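You operate a simulated robot arm through the tools that you are given. There is no shell and no other tool. Be economical: measure what you need, move in short steps, check, and stop when the job is done.

Carry out the task below with a simulated robot arm. There is one attempt and no reset: what you move stays moved.

## Task
Grind a heap of pepper into the pink bowl as the recipe card says.
Fine: set the mill's slider first; open the green switch to grind and shut it after.

The check looks at the end state, three seconds after you hand in, the way a careful person would. Anything else that was tipped, shoved, dropped, spilled or broken makes it a failure.

## Robot
A 6-joint arm with a two-finger parallel gripper, fixed in place. Base frame: the origin is at the foot of the arm, x ahead of it, y to its left, z up; the work surface is at about z = 0.92. Units: m, degrees, N and s.
With the tool pointing down near the work surface it reaches from about 0.36 to 0.76 m from the base axis. Its first joint turns from -66.0 to 66.0 degrees. Payload 2.45 kg.
The tool frame sits at the grasp point between the pads (the TCP): z along the fingers, y along the line on which they close. The tips reach 0.024 m beyond it. The gripper opens to 0.068 m. The fingers are 0.017 m wide and 0.01 m thick; the gripper's body (0.04 by 0.07 m) begins 0.041 m behind the TCP.
Orientation is that of the tool frame in the base frame, as [roll, pitch, yaw] about the fixed x, y, z axes, in that order (R = Rz(yaw) Ry(pitch) Rx(roll)). With the fingers straight down and closing along the base's y, the tool's x points along the base's -x, its y along +y and its z along -z.

## Interface
- The arm moves only by the tool jog_arm. Its argument "series" is a list of rows, each a list of 7 numbers: the shift along the base's x, y, z in m, then the turn, a rotation vector about the base's x, y, z in rad, then the finger opening in m, from 0 to 0.068. In form: [[tx, ty, tz, wx, wy, wz, jaw], ...]. A call has 1 to 8 rows; each row is the pose to reach, as a shift and turn from the pose commanded when the call began. Rows are played at 5 a second. More than 0.05 m and 8.6 degrees between two rows, or a gripper value outside its range, and nothing of the call is played. Where a pose cannot be reached the arm comes as near as it can. A force on the tool above 40 N (or 10 N above the force at the start of the call, whichever is more), or a blocked arm, ends the call early, and 0.2 s more pass. The fingers move at their own pace (about 0.108 m/s each) and stop on an object; they squeeze with about 34 N. The grip force told is the motor's: it shows also when the fingers shut on nothing. Time passes only in rows, and 0.2 s behind the last, so rows that repeat a pose let the fingers close. It gives the time, the measured TCP pose, the force on the tool (base axes), the opening and the grip force at its end, in the units of the frame above (readings bear some noise), and new pictures: "views" is both (left out), scene, wrist or none.
- Cameras (640 x 400 px; columns grow to the right, rows downward): "scene" is fixed at [0.1826, 0.4304, 1.4668]; the picture's right is [-0.54, -0.84, 0.00], its down [-0.47, 0.30, -0.83] and it looks along [0.70, -0.45, -0.55] (base axes); focal length 280 px, centre (320, 200). "wrist" rides on the gripper at [0.084, 0.011, -0.075] in the tool frame; the picture's right is [-0.13, 0.99, 0.00], its down [-0.60, -0.08, -0.79] and it looks along [-0.79, -0.10, 0.61] (tool axes); focal length 251 px, centre (320, 200). There is no depth. A picture from a camera that has moved, and an enlarged one, comes with that camera's place and axes in the base frame and with its lens.
- inspect(camera, box): a new picture of the part [left, top, right, bottom] of that camera's present view, enlarged. The clock stands still meanwhile.
- hand_in(): hands the job in; it is judged then, once.

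Work in short steps. Places have to be worked out from the pictures, the camera data and where the tool is seen: move nearer, look again, correct. Check each grasp and each placing, and mend what went wrong. You have 120 turns and 170 pictures in all, those below and enlarged ones among them. Open the gripper and draw the arm clear of the work before you hand the job in, unless the task says otherwise; then end with one line.

The tools are called after ">>>" as name(argument=value, ...) on one line, values as JSON. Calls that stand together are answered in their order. jog_arm: Moves the arm, as the interface text tells. Its arguments: {"type":"object","properties":{"series":{"type":"array","items":{"type":"array","items":{"type":"number"}}},"views":{"type":"string","enum":["both","scene","wrist","none"]}},"required":["series"]} The other tools are called the same way: inspect (camera, box) takes an enlarged picture of a part of a camera's view; hand_in () hands the job in.

At the start:

```text
clock: 0.0
tool_pos: [0.4888, 0.0296, 1.3211]
tool_rot: [179.9, 0.2, -180.0]
contact_force: [0.0, -0.4, 0.1]
opening: 0.0681
finger_force: 0.1
```

scene: 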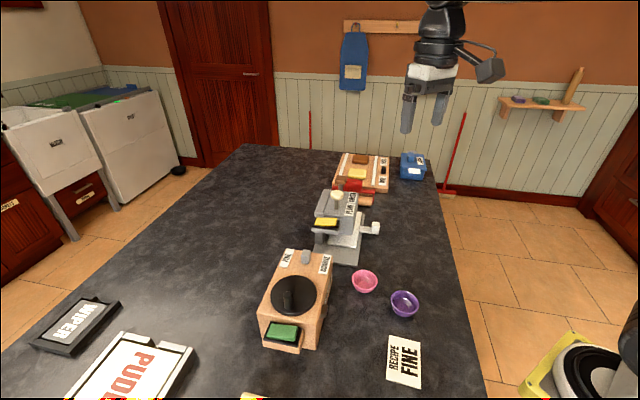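
wrist: 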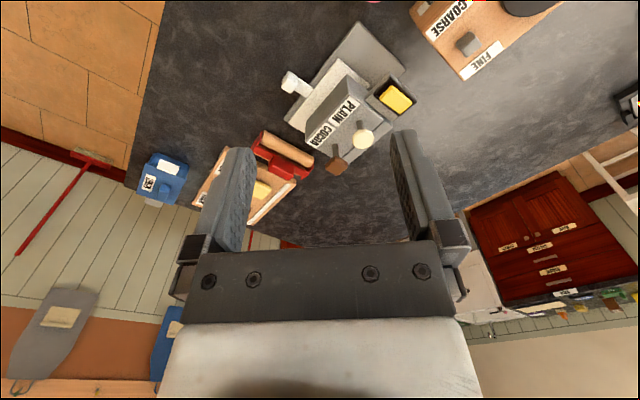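

I look closer at the mill, the bowls and the recipe card.

>>> inspect(camera="scene", box=[240, 230, 440, 355])

>>> inspect(camera="scene", box=[340, 280, 480, 400])

>>> inspect(camera="scene", box=[300, 140, 440, 270])

```text
3.20 times, centred on (340, 292) of scene
camera zoom: at [0.1826, 0.4304, 1.4668], right [-0.54, -0.84, 0.0], down [-0.47, 0.3, -0.83], along [0.7, -0.45, -0.55], focal length 897 px, centre (256, -96)
```

zoom: 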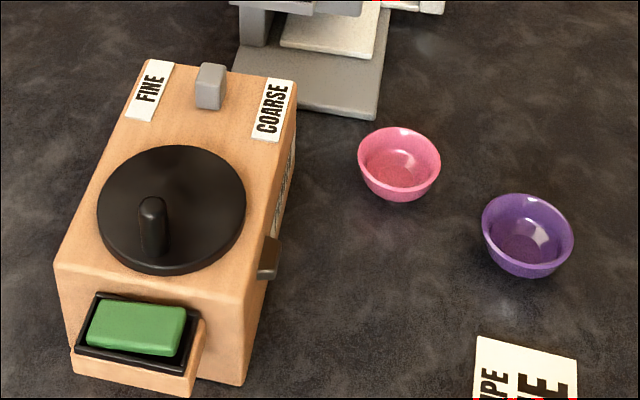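

```text
3.33 times, centred on (410, 340) of scene
camera zoom: at [0.1826, 0.4304, 1.4668], right [-0.54, -0.84, 0.0], down [-0.47, 0.3, -0.83], along [0.7, -0.45, -0.55], focal length 935 px, centre (20, -267)
```

zoom: 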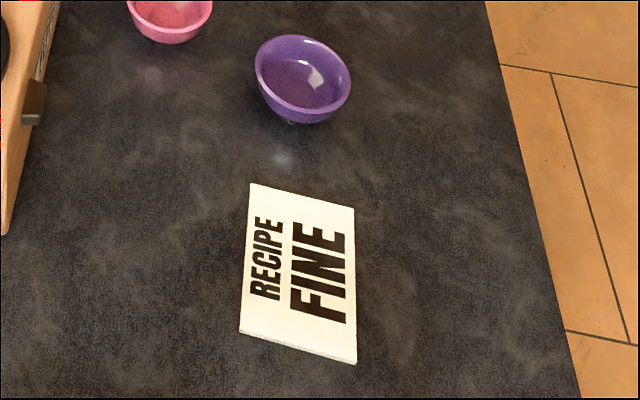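

```text
3.08 times, centred on (370, 205) of scene
camera zoom: at [0.1826, 0.4304, 1.4668], right [-0.54, -0.84, 0.0], down [-0.47, 0.3, -0.83], along [0.7, -0.45, -0.55], focal length 863 px, centre (166, 185)
```

zoom: 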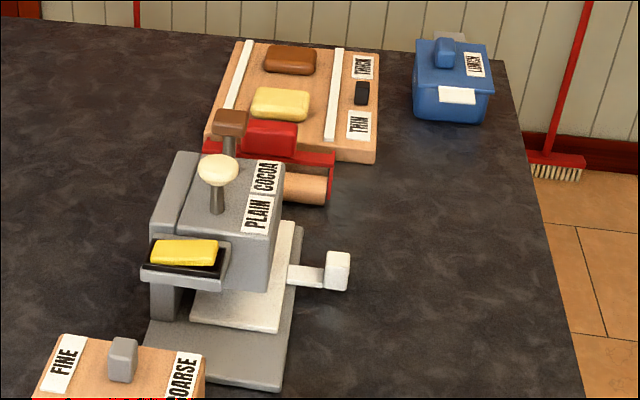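

The recipe says FINE. The mill's slider seems to sit between its labels, and the bowl stands to the mill's right, away from the spout. I turn the wrist so its camera faces the mill from the bowl side.

>>> jog_arm(series=[[0, -0.01, 0, 0, 0, 0.14, 0.068], [-0.01, -0.02, 0, 0, 0, 0.28, 0.068], [-0.02, -0.03, 0, 0, 0, 0.42, 0.068], [-0.03, -0.04, -0.01, 0, 0, 0.56, 0.068], [-0.04, -0.05, -0.02, 0, 0, 0.7, 0.068], [-0.04, -0.06, -0.03, 0, 0, 0.84, 0.068], [-0.04, -0.06, -0.04, 0, 0, 0.98, 0.068], [-0.04, -0.06, -0.05, 0, 0, 1.12, 0.068]], views="none")

>>> jog_arm(series=[[0, 0, -0.02, 0, 0, 0.14, 0.068], [0, 0, -0.04, 0, 0, 0.28, 0.068], [0, 0, -0.05, 0, 0, 0.45, 0.068], [0, 0, -0.05, 0, 0, 0.45, 0.068]])

```text
clock: 1.8
tool_pos: [0.4494, -0.0311, 1.2706]
tool_rot: [180.0, 0.1, -115.7]
contact_force: [-0.1, -0.1, 0.3]
opening: 0.0679
finger_force: 0.0
```

```text
refused: row 3 steps farther than a row can; nothing moved
```

I re-send the turn with smaller steps.

>>> jog_arm(series=[[0, 0, -0.02, 0, 0, 0.14, 0.068], [0, 0, -0.04, 0, 0, 0.28, 0.068], [0, 0, -0.05, 0, 0, 0.42, 0.068], [0, 0, -0.05, 0, 0, 0.45, 0.068]])

```text
clock: 2.8
tool_pos: [0.4497, -0.0311, 1.2223]
tool_rot: [180.0, 0.2, -89.9]
contact_force: [0.3, -0.7, -0.9]
opening: 0.068
finger_force: 0.1
camera wrist: at [0.4369, -0.1151, 1.2966], right [-0.99, 0.13, 0.0], down [0.08, 0.6, 0.79], along [0.1, 0.79, -0.61], focal length 251 px, centre (320, 200)
```

scene: 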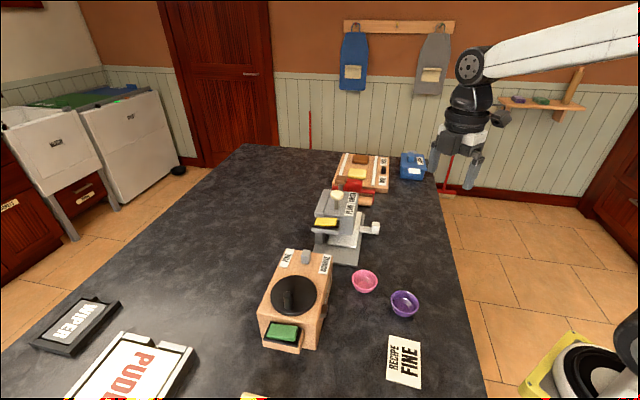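
wrist: 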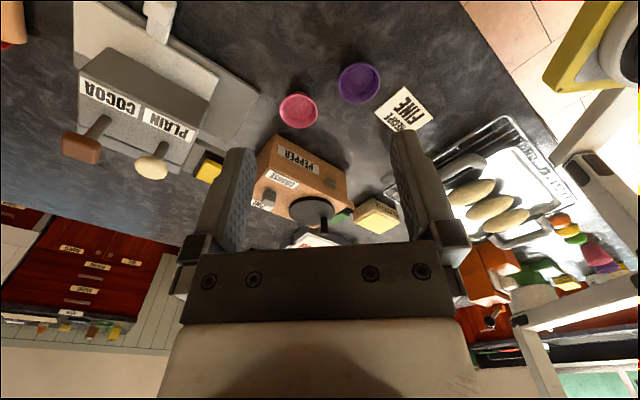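

>>> inspect(camera="wrist", box=[230, 50, 450, 250])

```text
2.00 times, centred on (340, 150) of wrist
camera zoom: at [0.4369, -0.1151, 1.2966], right [-0.99, 0.13, 0.0], down [0.08, 0.6, 0.79], along [0.1, 0.79, -0.61], focal length 503 px, centre (280, 300)
```

zoom: 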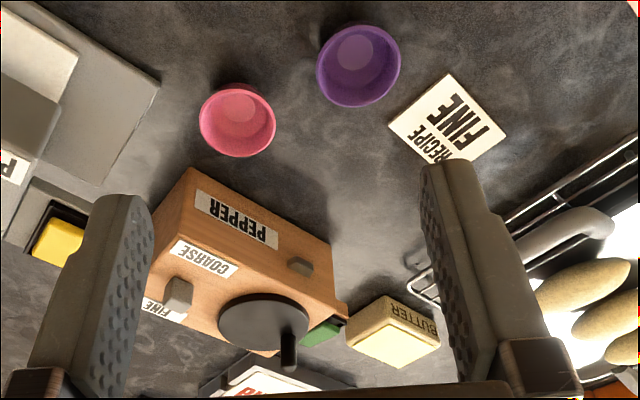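

>>> inspect(camera="scene", box=[256, 310, 320, 360])

>>> inspect(camera="wrist", box=[300, 150, 370, 230])

>>> inspect(camera="scene", box=[275, 240, 345, 290])

>>> inspect(camera="scene", box=[306, 260, 390, 320])

```text
8.00 times, centred on (288, 335) of scene
camera zoom: at [0.1826, 0.4304, 1.4668], right [-0.54, -0.84, 0.0], down [-0.47, 0.3, -0.83], along [0.7, -0.45, -0.55], focal length 2243 px, centre (576, -880)
```

zoom: 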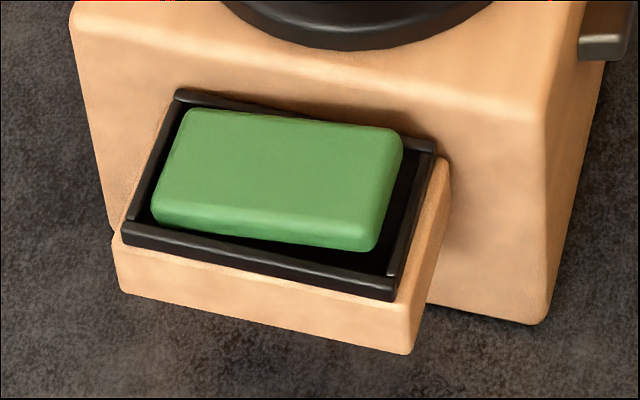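

```text
5.00 times, centred on (335, 190) of wrist
camera zoom: at [0.4369, -0.1151, 1.2966], right [-0.99, 0.13, 0.0], down [0.08, 0.6, 0.79], along [0.1, 0.79, -0.61], focal length 1257 px, centre (245, 250)
```

zoom: 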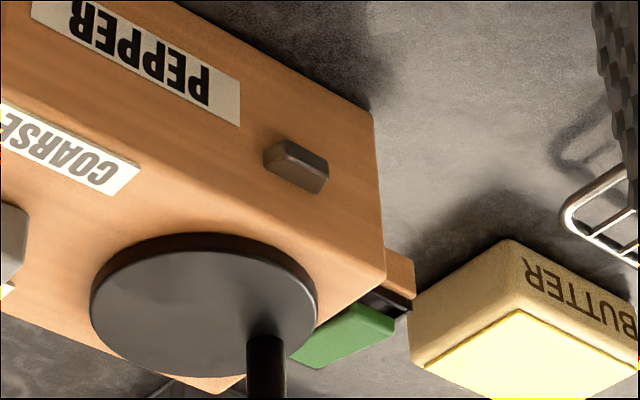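

```text
8.00 times, centred on (310, 265) of scene
camera zoom: at [0.1826, 0.4304, 1.4668], right [-0.54, -0.84, 0.0], down [-0.47, 0.3, -0.83], along [0.7, -0.45, -0.55], focal length 2243 px, centre (400, -320)
```

zoom: 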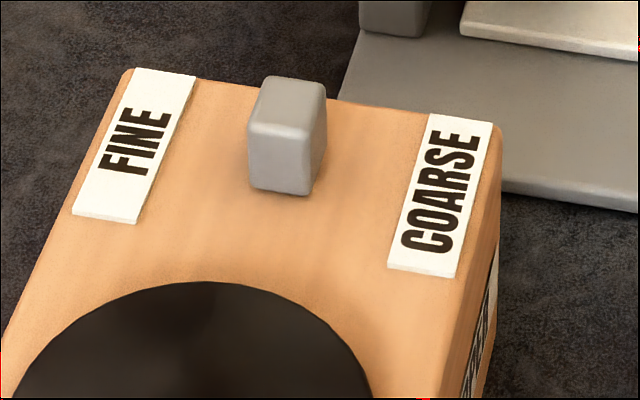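

```text
6.67 times, centred on (348, 290) of scene
camera zoom: at [0.1826, 0.4304, 1.4668], right [-0.54, -0.84, 0.0], down [-0.47, 0.3, -0.83], along [0.7, -0.45, -0.55], focal length 1869 px, centre (133, -400)
```

zoom: 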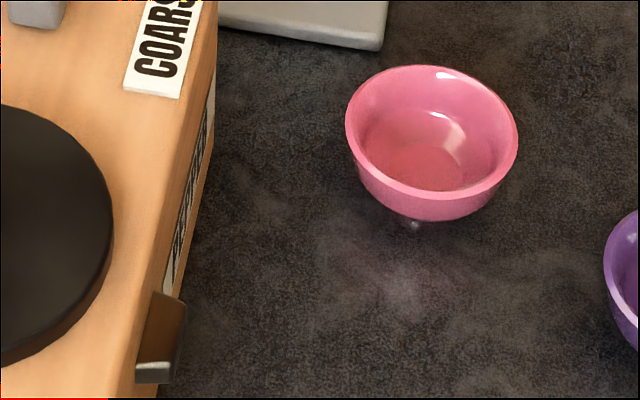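

The mill has a rocker switch on its end (right end up), the slider sits mid-way, and the spout is at about (0.463, 0.24, 0.98). I turn the tool to line up with the mill (yaw about 139°) and rise over it to look.

>>> jog_arm(series=[[0, 0.0, 0.01, 0, 0, -0.145, 0.068], [0, 0.01, 0.02, 0, 0, -0.29, 0.068], [0, 0.03, 0.02, 0, 0, -0.435, 0.068], [0, 0.05, 0.02, 0, 0, -0.58, 0.068], [0, 0.07, 0.02, 0, 0, -0.725, 0.068], [0, 0.09, 0.02, 0, 0, -0.87, 0.068], [0, 0.12, 0.02, 0, 0, -1.015, 0.068], [0, 0.15, 0.02, 0, 0, -1.16, 0.068]], views="none")

>>> jog_arm(series=[[0, 0.03, 0.0, 0, 0, -0.145, 0.068], [0, 0.06, 0, 0, 0, -0.29, 0.068], [0, 0.08, 0, 0, 0, -0.435, 0.068], [0.02, 0.1, 0, 0, 0, -0.58, 0.068], [0.04, 0.11, 0, 0, 0, -0.725, 0.068], [0.06, 0.11, 0, 0, 0, -0.87, 0.068], [0.09, 0.11, 0, 0, 0, -1.015, 0.068], [0.11, 0.11, 0, 0, 0, -1.133, 0.068]])

```text
clock: 4.6
tool_pos: [0.4483, 0.1193, 1.2394]
tool_rot: [179.8, 0.1, -156.5]
contact_force: [0.5, 0.3, 0.2]
opening: 0.0679
finger_force: 0.1
```

```text
clock: 6.4
tool_pos: [0.5585, 0.2301, 1.2418]
tool_rot: [179.9, 0.1, 138.4]
contact_force: [0.1, 0.7, 0.0]
opening: 0.0679
finger_force: 0.1
camera wrist: at [0.5018, 0.2929, 1.3171], right [0.75, 0.66, 0.0], down [0.4, -0.46, 0.79], along [0.52, -0.6, -0.61], focal length 251 px, centre (320, 200)
```

scene: 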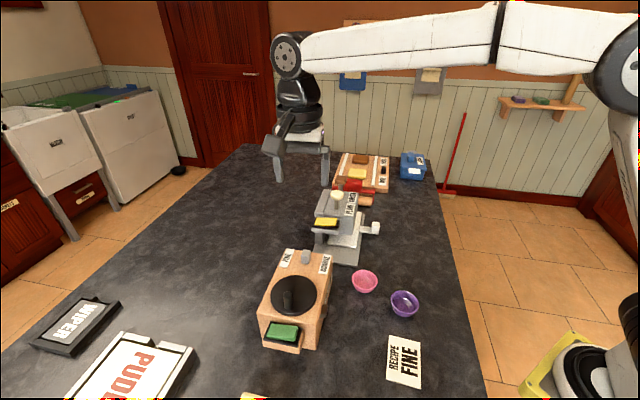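
wrist: 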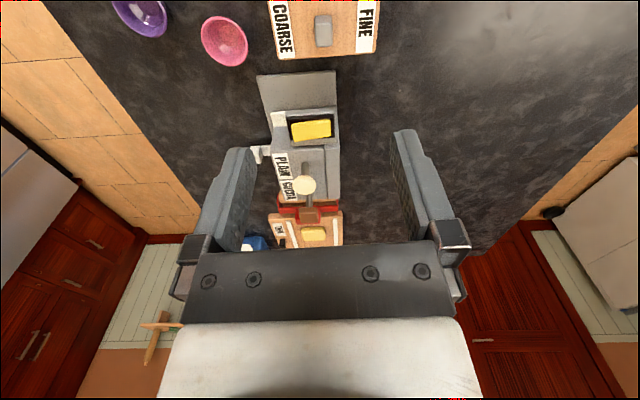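

The mill is square to the tool and the knob reads at about (0.566, 0.222). I descend above it and check.

>>> jog_arm(series=[[0.003, -0.003, -0.045, 0, 0, 0, 0.068], [0.007, -0.008, -0.09, 0, 0, 0, 0.068], [0.007, -0.008, -0.13, 0, 0, 0, 0.068], [0.007, -0.008, -0.13, 0, 0, 0, 0.068]])

>>> inspect(camera="scene", box=[250, 210, 362, 280])

```text
clock: 7.4
tool_pos: [0.5667, 0.2206, 1.1111]
tool_rot: [179.9, 0.2, 138.6]
contact_force: [0.2, -0.3, -0.1]
opening: 0.0678
finger_force: 0.1
camera wrist: at [0.5082, 0.2848, 1.1865], right [0.75, 0.66, 0.0], down [0.4, -0.46, 0.79], along [0.52, -0.6, -0.61], focal length 251 px, centre (320, 200)
```

scene: 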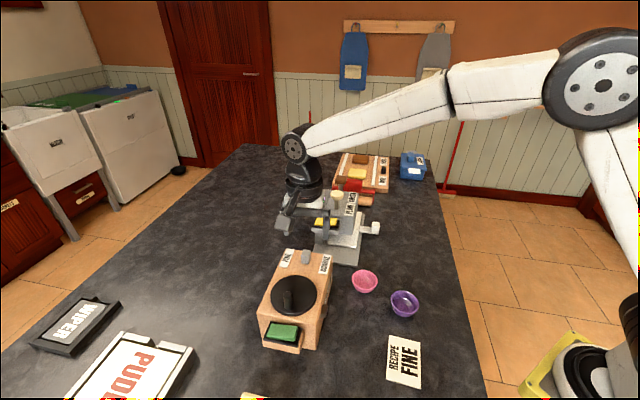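
wrist: 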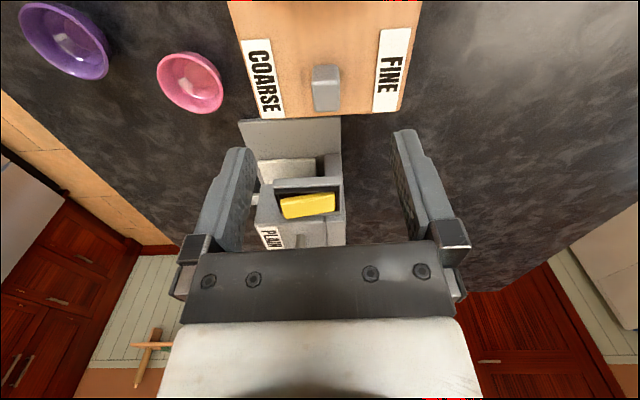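

```text
5.71 times, centred on (306, 245) of scene
camera zoom: at [0.1826, 0.4304, 1.4668], right [-0.54, -0.84, 0.0], down [-0.47, 0.3, -0.83], along [0.7, -0.45, -0.55], focal length 1602 px, centre (400, -57)
```

zoom: 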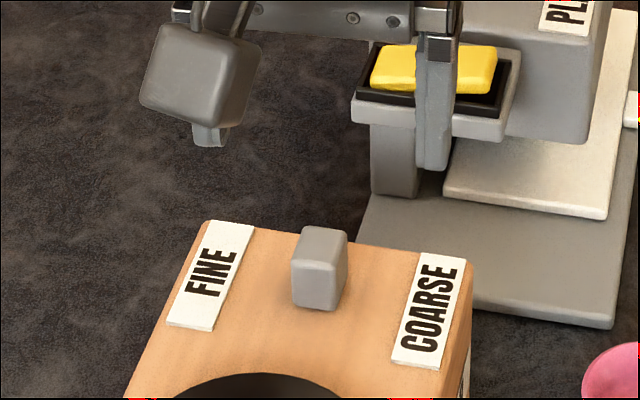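

Knob is between the fingers, box top around z 1.012. I lower to TCP z 1.043 and close on the knob.

>>> jog_arm(series=[[0, 0.002, -0.03, 0, 0, 0, 0.068], [0, 0.002, -0.055, 0, 0, 0, 0.068], [0, 0.002, -0.068, 0, 0, 0, 0.068], [0, 0.002, -0.068, 0, 0, 0, 0.068]])

>>> inspect(camera="scene", box=[250, 230, 362, 300])

```text
clock: 8.4
tool_pos: [0.5648, 0.2229, 1.0424]
tool_rot: [179.9, 0.2, 138.6]
contact_force: [1.2, 0.3, -0.3]
opening: 0.068
finger_force: 0.0
camera wrist: at [0.5083, 0.2864, 1.1185], right [0.75, 0.66, 0.0], down [0.4, -0.46, 0.79], along [0.52, -0.6, -0.61], focal length 251 px, centre (320, 200)
```

scene: 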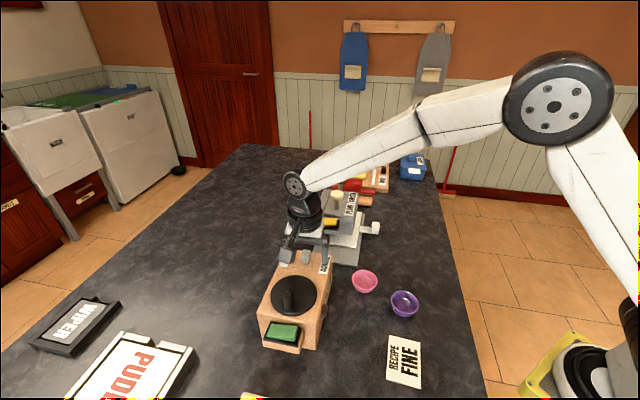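
wrist: 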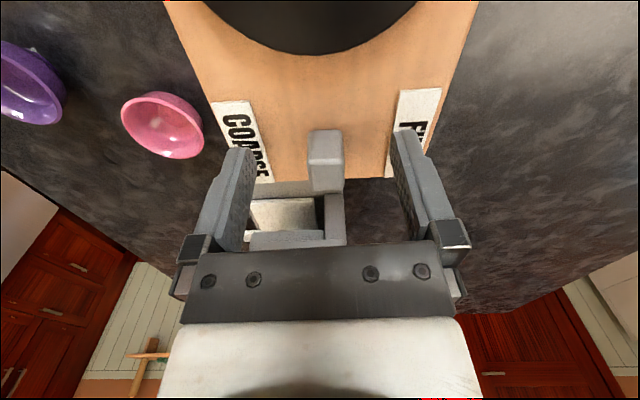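

```text
5.71 times, centred on (306, 265) of scene
camera zoom: at [0.1826, 0.4304, 1.4668], right [-0.54, -0.84, 0.0], down [-0.47, 0.3, -0.83], along [0.7, -0.45, -0.55], focal length 1602 px, centre (400, -171)
```

zoom: 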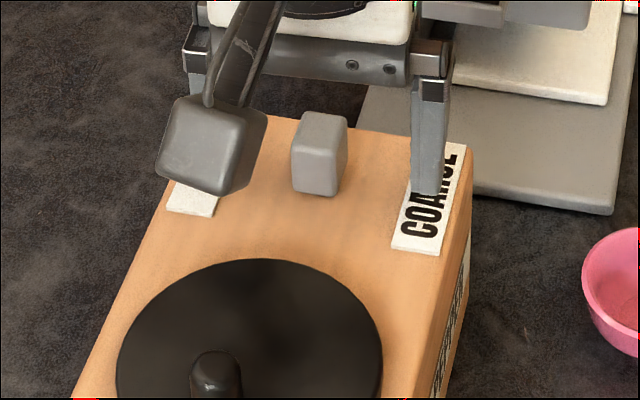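

Fingers straddle the knob. I close on it.

>>> jog_arm(series=[[0, 0, 0, 0, 0, 0, 0.03], [0, 0, 0, 0, 0, 0, 0.01], [0, 0, 0, 0, 0, 0, 0.01]], views="wrist")

```text
clock: 9.2
tool_pos: [0.5657, 0.2223, 1.0428]
tool_rot: [179.9, 0.1, 138.5]
contact_force: [0.5, 0.9, -1.0]
opening: 0.0177
finger_force: 36.6
camera wrist: at [0.5083, 0.2865, 1.1187], right [0.75, 0.66, 0.0], down [0.4, -0.46, 0.79], along [0.52, -0.6, -0.61], focal length 251 px, centre (320, 200)
```

wrist: 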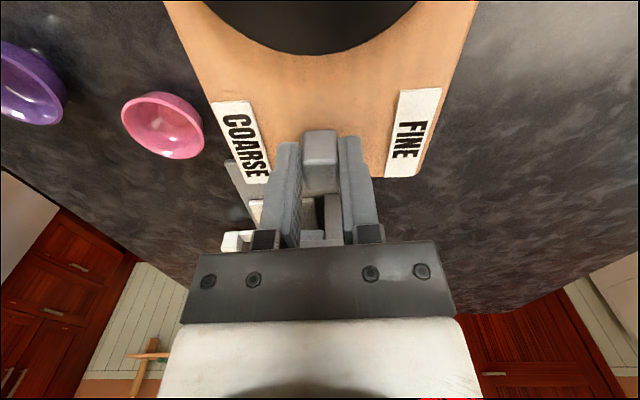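

Gripped (17.7 mm). I slide it toward FINE in small steps.

>>> jog_arm(series=[[0.0034, 0.0037, 0, 0, 0, 0, 0.01], [0.0068, 0.0073, 0, 0, 0, 0, 0.01], [0.0102, 0.011, 0, 0, 0, 0, 0.01], [0.0136, 0.0146, 0, 0, 0, 0, 0.01]], views="wrist")

```text
clock: 10.2
tool_pos: [0.5798, 0.2372, 1.0434]
tool_rot: [179.9, 0.2, 138.5]
contact_force: [2.9, -2.2, 2.0]
opening: 0.0174
finger_force: 36.2
camera wrist: at [0.5227, 0.301, 1.1187], right [0.75, 0.66, 0.0], down [0.4, -0.46, 0.79], along [0.52, -0.6, -0.61], focal length 251 px, centre (320, 200)
```

wrist: 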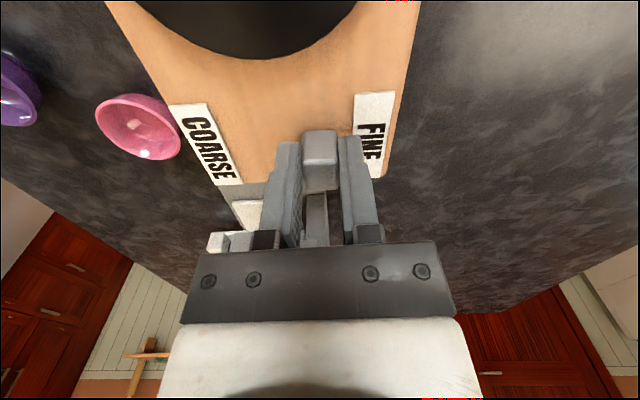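

It slides freely; 20 mm so far. I continue until there is resistance.

>>> jog_arm(series=[[0.002, 0.0022, 0, 0, 0, 0, 0.01], [0.0041, 0.0044, 0, 0, 0, 0, 0.01], [0.0061, 0.0066, 0, 0, 0, 0, 0.01], [0.0082, 0.0088, 0, 0, 0, 0, 0.01]])

>>> inspect(camera="scene", box=[250, 230, 362, 300])

```text
clock: 11.0
tool_pos: [0.5818, 0.2393, 1.0433]
tool_rot: [-179.0, -0.1, 138.3]
contact_force: [-17.5, -12.8, 10.9]
opening: 0.0174
finger_force: 35.8
stopped in row 3: the force on the tool passed its limit (the readings are from after the stop); the commanded pose is now the measured one
camera wrist: at [0.5258, 0.3036, 1.1186], right [0.76, 0.66, -0.02], down [0.41, -0.45, 0.79], along [0.51, -0.61, -0.61], focal length 251 px, centre (320, 200)
```

scene: 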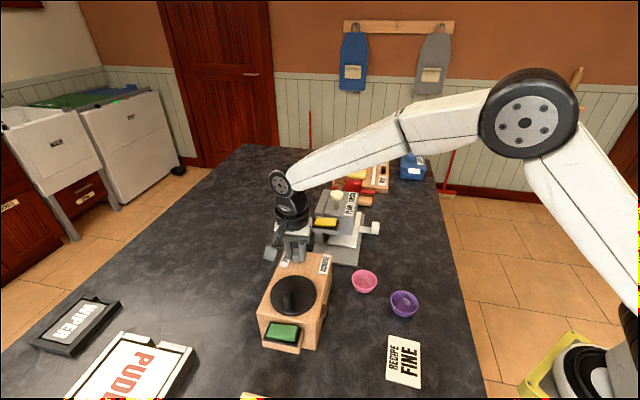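
wrist: 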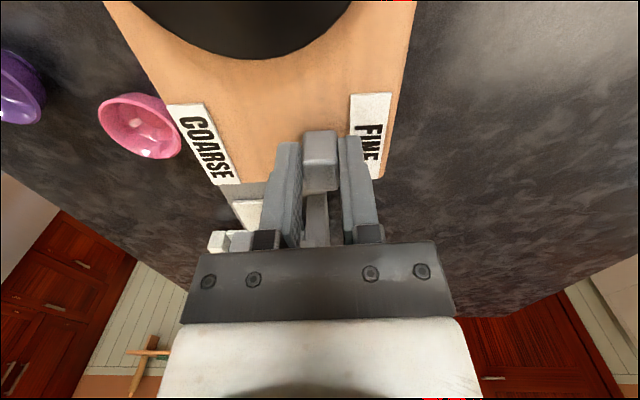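

```text
5.71 times, centred on (306, 265) of scene
camera zoom: at [0.1819, 0.4299, 1.467], right [-0.54, -0.84, 0.0], down [-0.47, 0.3, -0.83], along [0.7, -0.45, -0.55], focal length 1602 px, centre (400, -171)
```

zoom: 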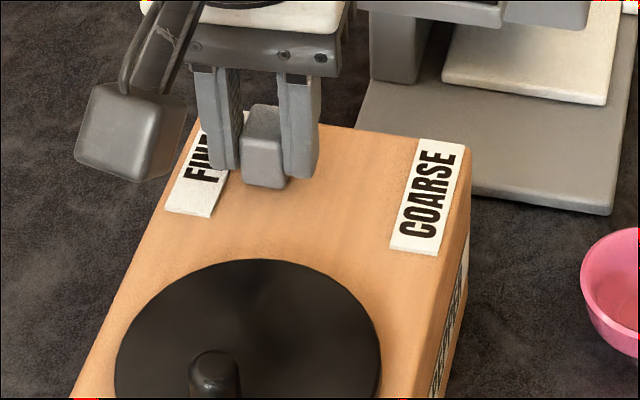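

The slider is at its FINE stop. I open, rise straight up, and look.

>>> jog_arm(series=[[0, 0, 0.0, 0, 0, 0, 0.035], [0, 0, 0.0, 0, 0, 0, 0.05], [0, 0, 0.03, -0.012, 0.012, 0, 0.05], [0, 0, 0.07, -0.012, 0.012, 0, 0.05], [0, 0, 0.11, -0.012, 0.012, 0, 0.05], [0, 0, 0.15, -0.012, 0.012, 0, 0.05], [0, 0, 0.16, -0.012, 0.012, 0, 0.05]], views="wrist")

>>> inspect(camera="scene", box=[240, 230, 440, 355])

```text
clock: 12.6
tool_pos: [0.5823, 0.2409, 1.2029]
tool_rot: [-178.5, -0.1, 138.5]
contact_force: [0.1, -0.3, 0.5]
opening: 0.0501
finger_force: 0.1
camera wrist: at [0.5272, 0.3059, 1.2783], right [0.75, 0.66, -0.03], down [0.42, -0.44, 0.79], along [0.51, -0.61, -0.61], focal length 251 px, centre (320, 200)
```

wrist: 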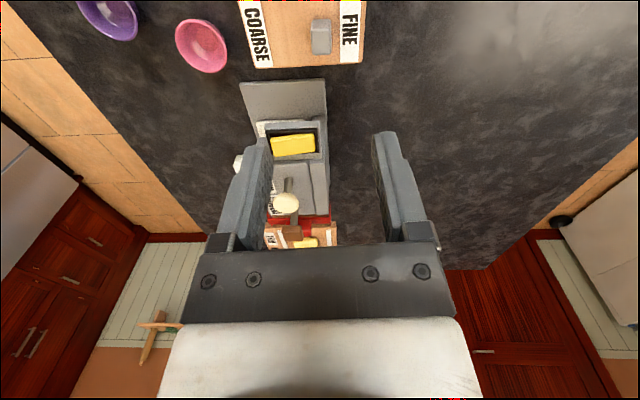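

```text
3.20 times, centred on (340, 292) of scene
camera zoom: at [0.1826, 0.4304, 1.4668], right [-0.54, -0.84, 0.0], down [-0.47, 0.3, -0.83], along [0.7, -0.45, -0.55], focal length 897 px, centre (256, -96)
```

zoom: 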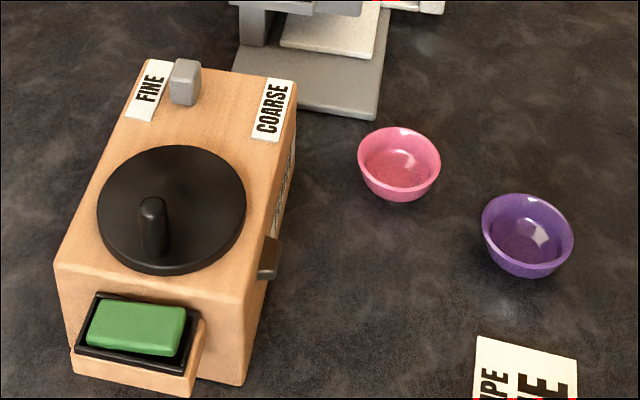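

Slider is at FINE and nothing else moved. Next the bowl: I turn the tool so the camera faces the mill's spout side and hover over the bowl's rim nearest the switch end (about (0.478, 0.122)).

>>> jog_arm(series=[[-0.02, -0.01, 0, 0.006, -0.006, 0.0, 0.05], [-0.04, -0.02, 0, 0.012, -0.012, 0.1, 0.05], [-0.06, -0.04, 0, 0.018, -0.018, 0.24, 0.05], [-0.08, -0.06, 0, 0.018, -0.018, 0.38, 0.05], [-0.1, -0.08, 0, 0.018, -0.018, 0.52, 0.05], [-0.104, -0.1, 0, 0.018, -0.018, 0.66, 0.05], [-0.104, -0.119, 0, 0.018, -0.018, 0.8, 0.05], [-0.104, -0.119, 0, 0.018, -0.018, 0.94, 0.05]], views="none")

>>> jog_arm(series=[[0, 0, -0.02, 0, 0, 0.14, 0.05], [0, 0, -0.04, 0, 0, 0.28, 0.05], [0, 0, -0.06, 0, 0, 0.42, 0.05], [0, 0, -0.08, 0, 0, 0.56, 0.05], [0, 0, -0.1, 0, 0, 0.61, 0.05], [0, 0, -0.1, 0, 0, 0.61, 0.05]])

```text
clock: 14.4
tool_pos: [0.4797, 0.1217, 1.2012]
tool_rot: [-179.5, 0.7, -167.5]
contact_force: [0.1, 0.9, 0.0]
opening: 0.0501
finger_force: 0.0
```

```text
clock: 15.8
tool_pos: [0.4801, 0.1208, 1.1021]
tool_rot: [-179.5, 0.7, -132.6]
contact_force: [-0.3, 0.6, 0.4]
opening: 0.05
finger_force: 0.1
camera wrist: at [0.4125, 0.066, 1.177], right [-0.64, 0.77, 0.0], down [0.46, 0.39, 0.8], along [0.62, 0.51, -0.6], focal length 251 px, centre (320, 200)
```

scene: 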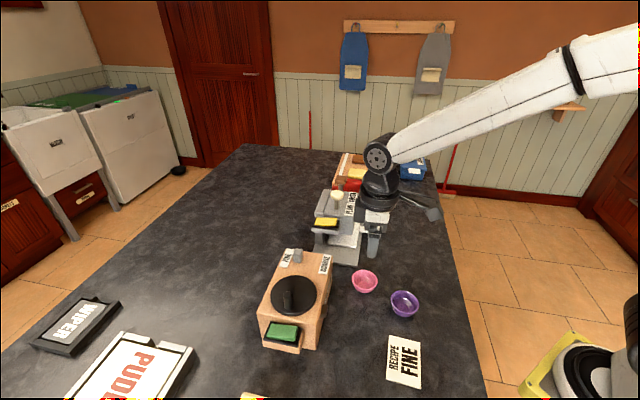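
wrist: 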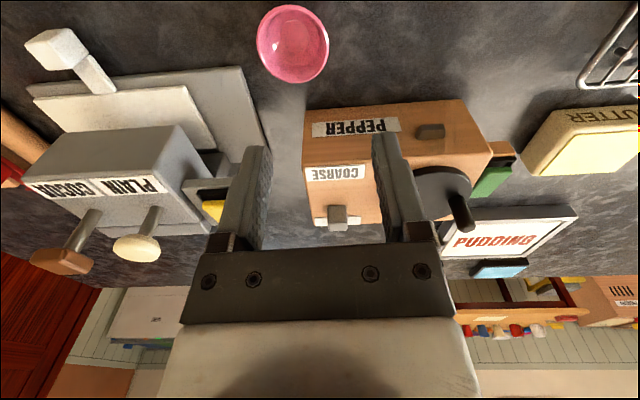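

>>> inspect(camera="wrist", box=[240, 0, 480, 150])

>>> inspect(camera="wrist", box=[390, 100, 470, 150])

>>> inspect(camera="wrist", box=[440, 140, 536, 200])

```text
2.67 times, centred on (360, 75) of wrist
camera zoom: at [0.4125, 0.066, 1.177], right [-0.64, 0.77, 0.0], down [0.46, 0.39, 0.8], along [0.62, 0.51, -0.6], focal length 670 px, centre (213, 533)
```

zoom: 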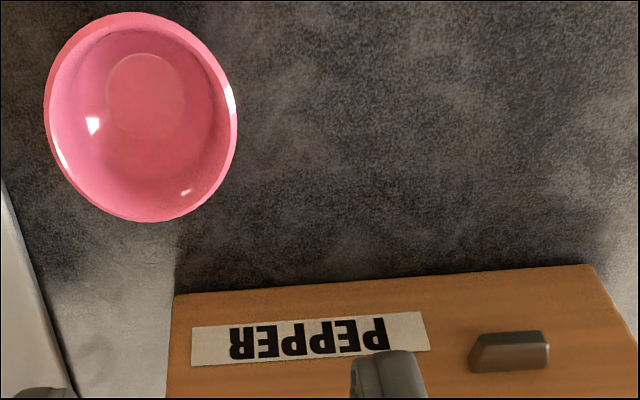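

```text
8.00 times, centred on (430, 125) of wrist
camera zoom: at [0.4125, 0.066, 1.177], right [-0.64, 0.77, 0.0], down [0.46, 0.39, 0.8], along [0.62, 0.51, -0.6], focal length 2012 px, centre (-560, 800)
```

zoom: 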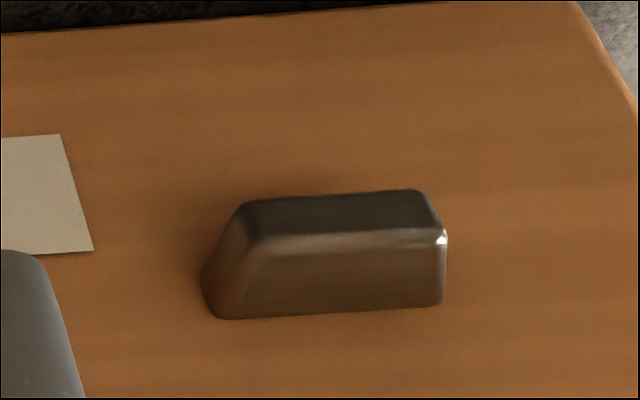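

```text
6.67 times, centred on (488, 170) of wrist
camera zoom: at [0.4125, 0.066, 1.177], right [-0.64, 0.77, 0.0], down [0.46, 0.39, 0.8], along [0.62, 0.51, -0.6], focal length 1676 px, centre (-800, 400)
```

zoom: 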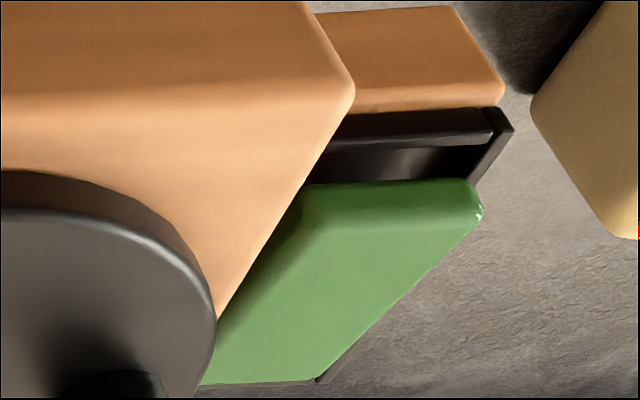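

Bowl centre reads (0.498, 0.1025), rim about z 0.949, diameter about 60 mm — so it fits between open fingers. I centre over it, fully open, and stop just above the rim to check.

>>> jog_arm(series=[[0.018, -0.0185, -0.02, 0, 0, 0, 0.068], [0.018, -0.0185, -0.06, 0, 0, 0, 0.068], [0.018, -0.0185, -0.095, 0, 0, 0, 0.068], [0.018, -0.0185, -0.095, 0, 0, 0, 0.068]])

>>> inspect(camera="scene", box=[310, 235, 422, 305])

```text
clock: 16.8
tool_pos: [0.4988, 0.1009, 1.0068]
tool_rot: [-179.6, 0.6, -132.7]
contact_force: [-0.7, 0.0, -0.6]
opening: 0.0681
finger_force: 0.1
camera wrist: at [0.43, 0.0473, 1.0815], right [-0.64, 0.77, -0.01], down [0.46, 0.39, 0.8], along [0.62, 0.51, -0.6], focal length 251 px, centre (320, 200)
```

scene: 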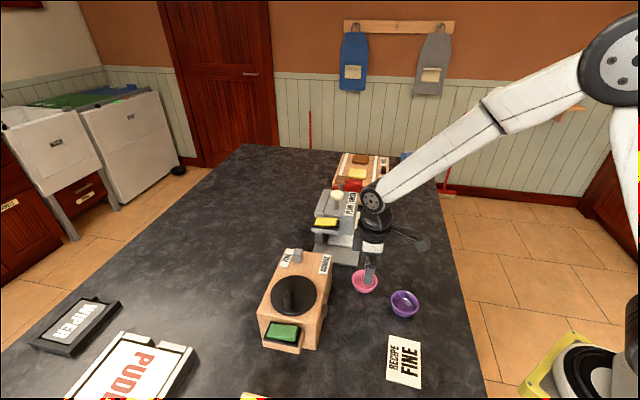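
wrist: 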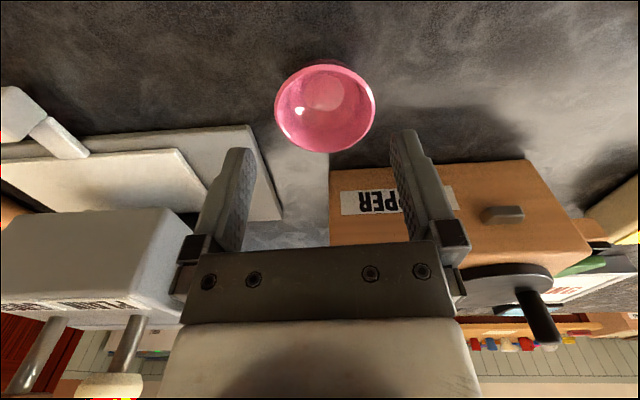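

```text
5.71 times, centred on (366, 270) of scene
camera zoom: at [0.1826, 0.4304, 1.4668], right [-0.54, -0.84, 0.0], down [-0.47, 0.3, -0.83], along [0.7, -0.45, -0.55], focal length 1602 px, centre (57, -200)
```

zoom: 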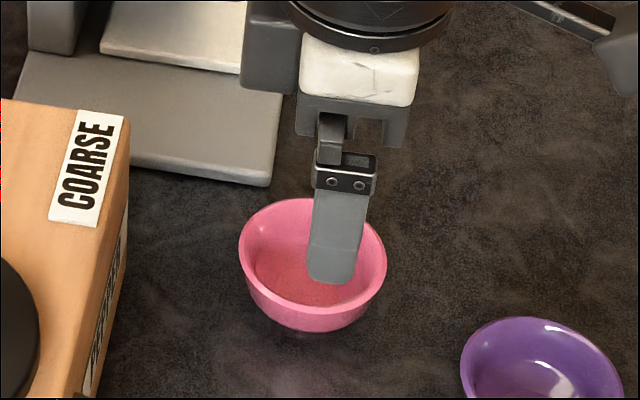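

The bowl centre is about 3 mm to the image right of the tool axis. I correct and lower around the rim to TCP z 0.962.

>>> jog_arm(series=[[-0.002, 0.0023, -0.01, 0, 0, 0, 0.068], [-0.002, 0.0023, -0.025, 0, 0, 0, 0.068], [-0.002, 0.0023, -0.037, 0, 0, 0, 0.068], [-0.002, 0.0023, -0.045, 0, 0, 0, 0.068], [-0.002, 0.0023, -0.045, 0, 0, 0, 0.068]])

>>> inspect(camera="scene", box=[310, 245, 422, 315])

>>> inspect(camera="wrist", box=[200, 80, 440, 230])

```text
clock: 18.0
tool_pos: [0.4966, 0.1045, 0.9634]
tool_rot: [-179.5, 0.7, -132.7]
contact_force: [0.4, -1.1, -1.1]
opening: 0.0682
finger_force: 0.0
camera wrist: at [0.4289, 0.0501, 1.037], right [-0.64, 0.77, -0.01], down [0.46, 0.39, 0.8], along [0.62, 0.51, -0.6], focal length 251 px, centre (320, 200)
```

scene: 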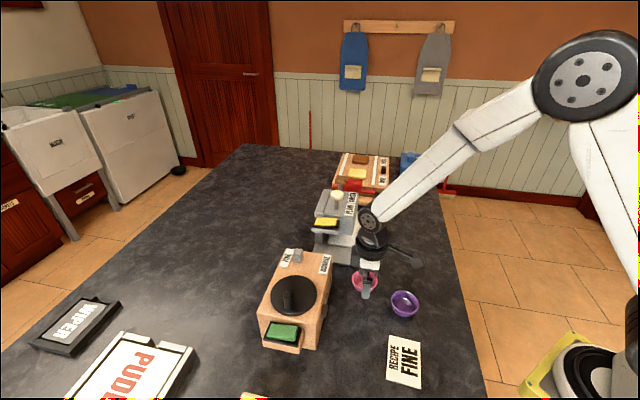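
wrist: 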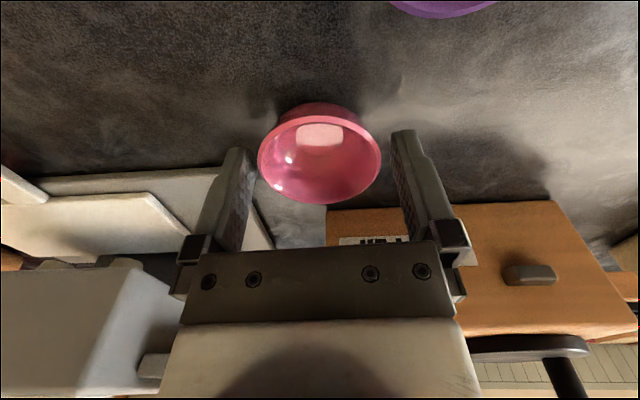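

```text
5.71 times, centred on (366, 280) of scene
camera zoom: at [0.1826, 0.4304, 1.4668], right [-0.54, -0.84, 0.0], down [-0.47, 0.3, -0.83], along [0.7, -0.45, -0.55], focal length 1602 px, centre (57, -257)
```

zoom: 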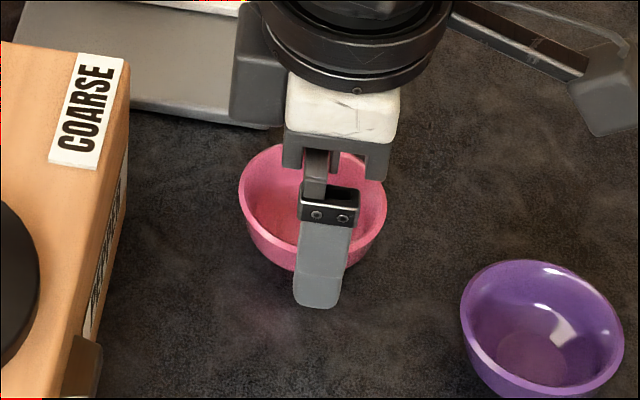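

```text
2.67 times, centred on (320, 155) of wrist
camera zoom: at [0.4289, 0.0501, 1.037], right [-0.64, 0.77, -0.01], down [0.46, 0.39, 0.8], along [0.62, 0.51, -0.6], focal length 670 px, centre (320, 320)
```

zoom: 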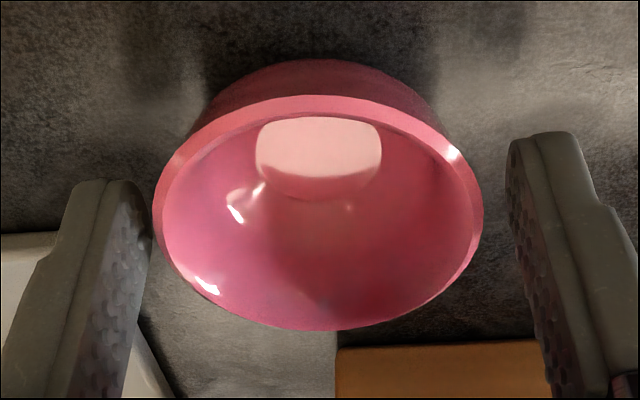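

Fingers straddle the rim evenly. I close gently on the bowl.

>>> jog_arm(series=[[0, 0, 0, 0, 0, 0, 0.062], [0, 0, 0, 0, 0, 0, 0.055], [0, 0, 0, 0, 0, 0, 0.055]], views="wrist")

```text
clock: 18.8
tool_pos: [0.4964, 0.1035, 0.9627]
tool_rot: [-179.6, 0.7, -132.7]
contact_force: [0.4, -0.1, 0.3]
opening: 0.0585
finger_force: 34.3
camera wrist: at [0.4288, 0.0501, 1.0371], right [-0.64, 0.77, 0.0], down [0.46, 0.39, 0.8], along [0.62, 0.51, -0.6], focal length 251 px, centre (320, 200)
```

wrist: 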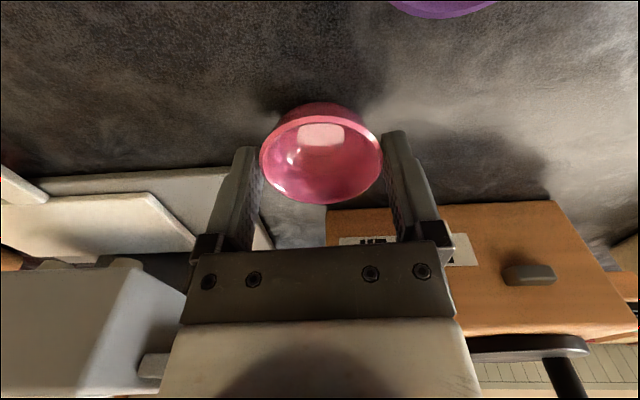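

Bowl gripped (58.5 mm). I lift 8 mm and carry it along the mill's side face, then halfway in toward the spout.

>>> jog_arm(series=[[0, 0, 0.008, 0, 0, 0, 0.055], [-0.02, 0.02, 0.008, 0, 0, 0, 0.055], [-0.04, 0.039, 0.008, 0, 0, 0, 0.055], [-0.06, 0.058, 0.008, 0, 0, 0, 0.055], [-0.075, 0.073, 0.008, 0, 0, 0, 0.055], [-0.086, 0.083, 0.008, 0, 0, 0, 0.055], [-0.072, 0.098, 0.008, 0, 0, 0, 0.055], [-0.072, 0.098, 0.008, 0, 0, 0, 0.055]])

>>> inspect(camera="scene", box=[280, 260, 392, 330])

>>> inspect(camera="wrist", box=[200, 80, 440, 230])

```text
clock: 20.6
tool_pos: [0.4238, 0.2022, 0.9702]
tool_rot: [-179.5, 0.7, -132.6]
contact_force: [0.6, -0.6, -1.6]
opening: 0.0586
finger_force: 34.0
camera wrist: at [0.3563, 0.148, 1.0456], right [-0.64, 0.77, 0.0], down [0.46, 0.39, 0.8], along [0.62, 0.51, -0.6], focal length 251 px, centre (320, 200)
```

scene: 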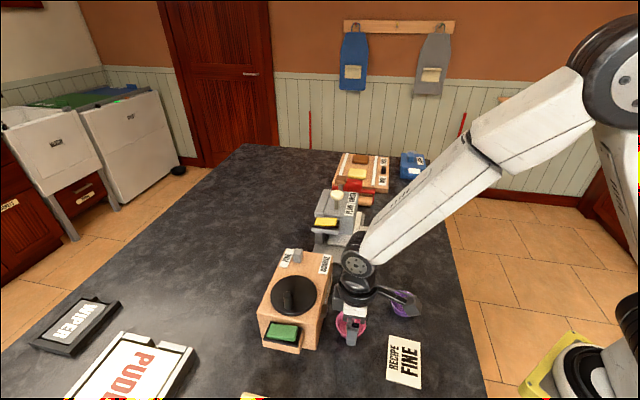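
wrist: 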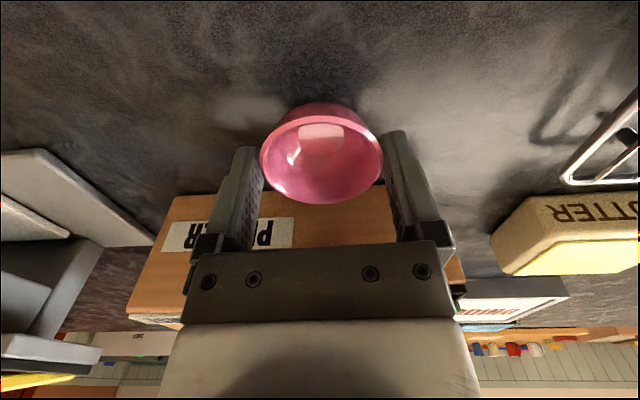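

```text
5.71 times, centred on (336, 295) of scene
camera zoom: at [0.1826, 0.4304, 1.4668], right [-0.54, -0.84, 0.0], down [-0.47, 0.3, -0.83], along [0.7, -0.45, -0.55], focal length 1602 px, centre (229, -343)
```

zoom: 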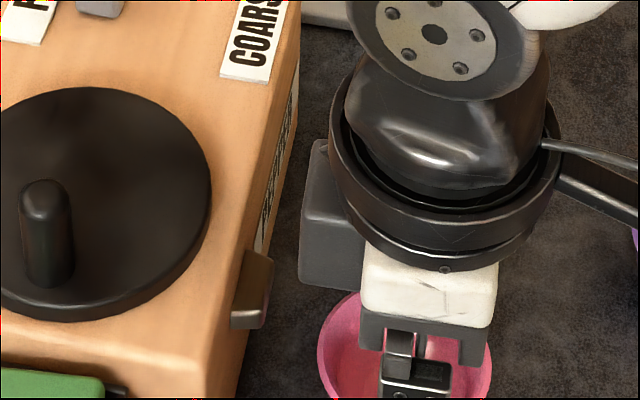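

```text
2.67 times, centred on (320, 155) of wrist
camera zoom: at [0.3563, 0.148, 1.0456], right [-0.64, 0.77, 0.0], down [0.46, 0.39, 0.8], along [0.62, 0.51, -0.6], focal length 670 px, centre (320, 320)
```

zoom: 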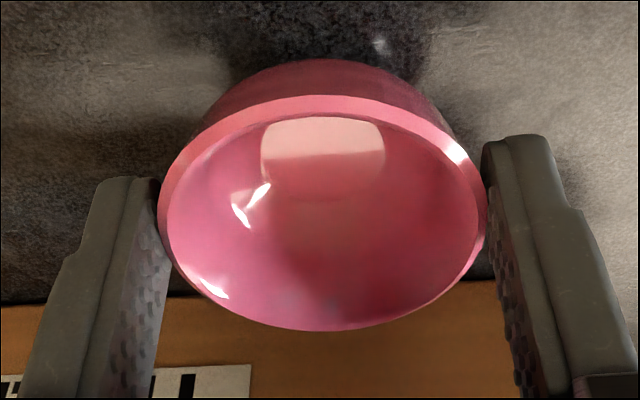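

The bowl hangs level and in line with the spout. A wrist actuator box on the mill side might come near the disc, so I approach 20 mm and check clearance.

>>> jog_arm(series=[[0.007, 0.0072, 0, 0, 0, 0, 0.055], [0.0139, 0.0144, 0, 0, 0, 0, 0.055], [0.0139, 0.0144, 0, 0, 0, 0, 0.055]], views="wrist")

>>> inspect(camera="scene", box=[280, 260, 392, 360])

```text
clock: 21.4
tool_pos: [0.4377, 0.2193, 0.9713]
tool_rot: [-179.6, 0.6, -132.8]
contact_force: [0.1, -0.4, -1.0]
opening: 0.0587
finger_force: 33.9
camera wrist: at [0.3706, 0.1629, 1.0453], right [-0.64, 0.77, -0.01], down [0.46, 0.39, 0.8], along [0.62, 0.51, -0.6], focal length 251 px, centre (320, 200)
```

wrist: 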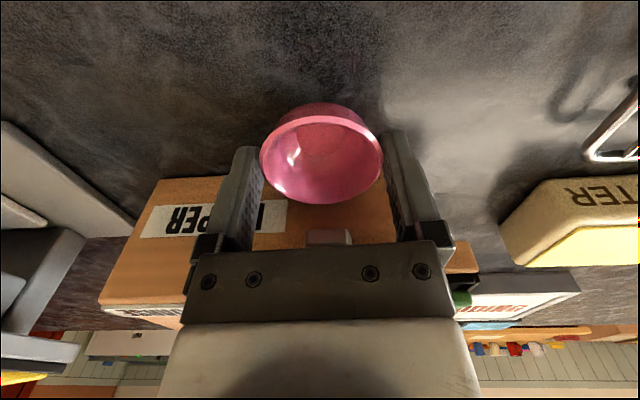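

```text
4.00 times, centred on (336, 310) of scene
camera zoom: at [0.1826, 0.4304, 1.4668], right [-0.54, -0.84, 0.0], down [-0.47, 0.3, -0.83], along [0.7, -0.45, -0.55], focal length 1122 px, centre (256, -240)
```

zoom: 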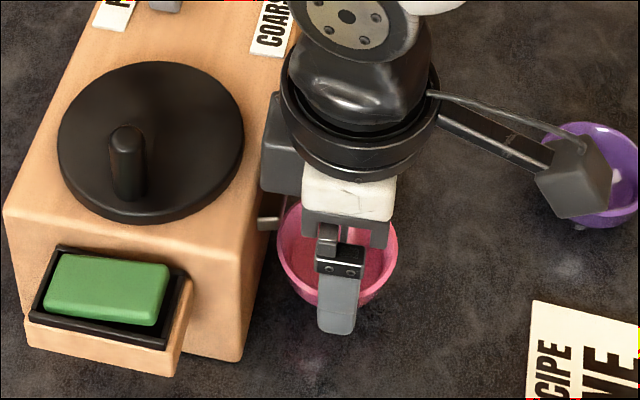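

The spout is centred on the bowl; the bowl is about 10 mm short of the face. To keep the wrist housing away from the mill I set the bowl down here, and will nudge it in with closed fingertips.

>>> jog_arm(series=[[0, 0, -0.004, 0, 0, 0, 0.055], [0, 0, -0.0082, 0, 0, 0, 0.055], [0, 0, -0.0082, 0, 0, 0, 0.055], [0, 0, -0.0082, 0, 0, 0, 0.068], [0, 0, -0.0082, 0, 0, 0, 0.068]], views="wrist")

```text
clock: 22.6
tool_pos: [0.4381, 0.2173, 0.962]
tool_rot: [-179.6, 0.6, -132.7]
contact_force: [0.1, -0.4, 1.1]
opening: 0.068
finger_force: 0.1
camera wrist: at [0.3701, 0.1629, 1.037], right [-0.64, 0.77, 0.0], down [0.46, 0.39, 0.8], along [0.62, 0.51, -0.6], focal length 251 px, centre (320, 200)
```

wrist: 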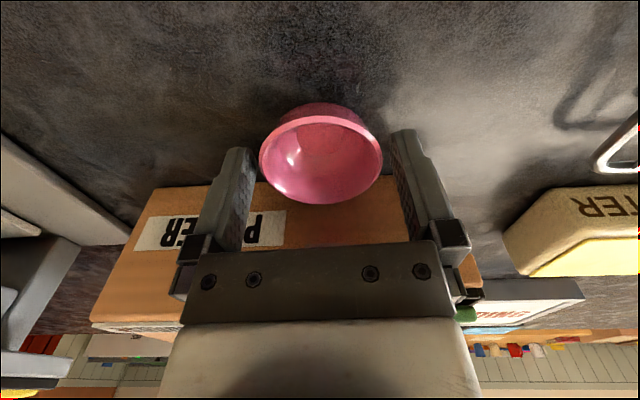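

Released. I rise straight up and look.

>>> jog_arm(series=[[0, 0, 0.03, 0, 0, 0, 0.068], [0, 0, 0.07, 0, 0, 0, 0.068], [-0.014, -0.014, 0.1, 0, 0, 0, 0.03], [-0.035, -0.036, 0.1, 0, 0, 0, 0.0], [-0.035, -0.036, 0.1, 0, 0, 0, 0.0]], views="wrist")

>>> inspect(camera="wrist", box=[250, 60, 410, 160])

>>> inspect(camera="scene", box=[280, 280, 376, 340])

```text
clock: 23.8
tool_pos: [0.4046, 0.1798, 1.062]
tool_rot: [-179.7, 0.6, -132.7]
contact_force: [-0.3, -0.5, -0.6]
opening: 0.0
finger_force: 24.1
camera wrist: at [0.3366, 0.1258, 1.1369], right [-0.64, 0.77, -0.01], down [0.46, 0.39, 0.8], along [0.62, 0.51, -0.6], focal length 251 px, centre (320, 200)
```

wrist: 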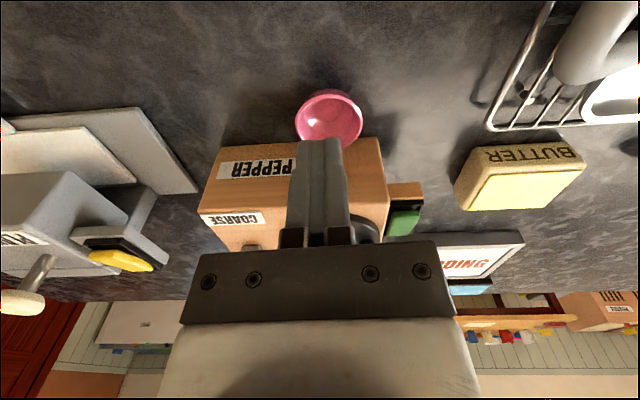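

```text
4.00 times, centred on (330, 110) of wrist
camera zoom: at [0.3366, 0.1258, 1.1369], right [-0.64, 0.77, -0.01], down [0.46, 0.39, 0.8], along [0.62, 0.51, -0.6], focal length 1006 px, centre (280, 560)
```

zoom: 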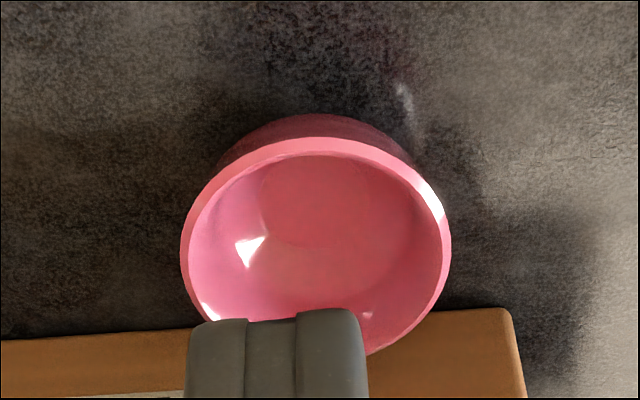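

```text
6.67 times, centred on (328, 310) of scene
camera zoom: at [0.1826, 0.4304, 1.4668], right [-0.54, -0.84, 0.0], down [-0.47, 0.3, -0.83], along [0.7, -0.45, -0.55], focal length 1869 px, centre (267, -533)
```

zoom: 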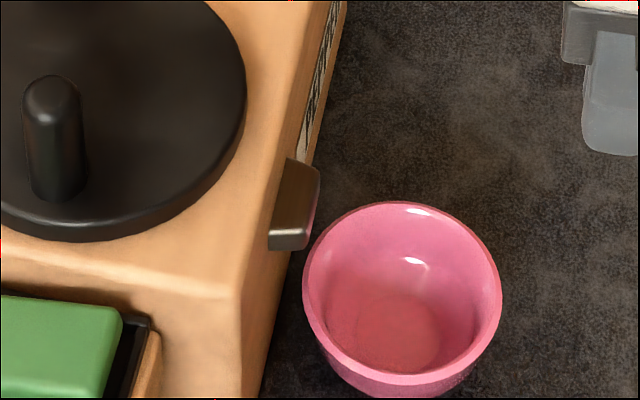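

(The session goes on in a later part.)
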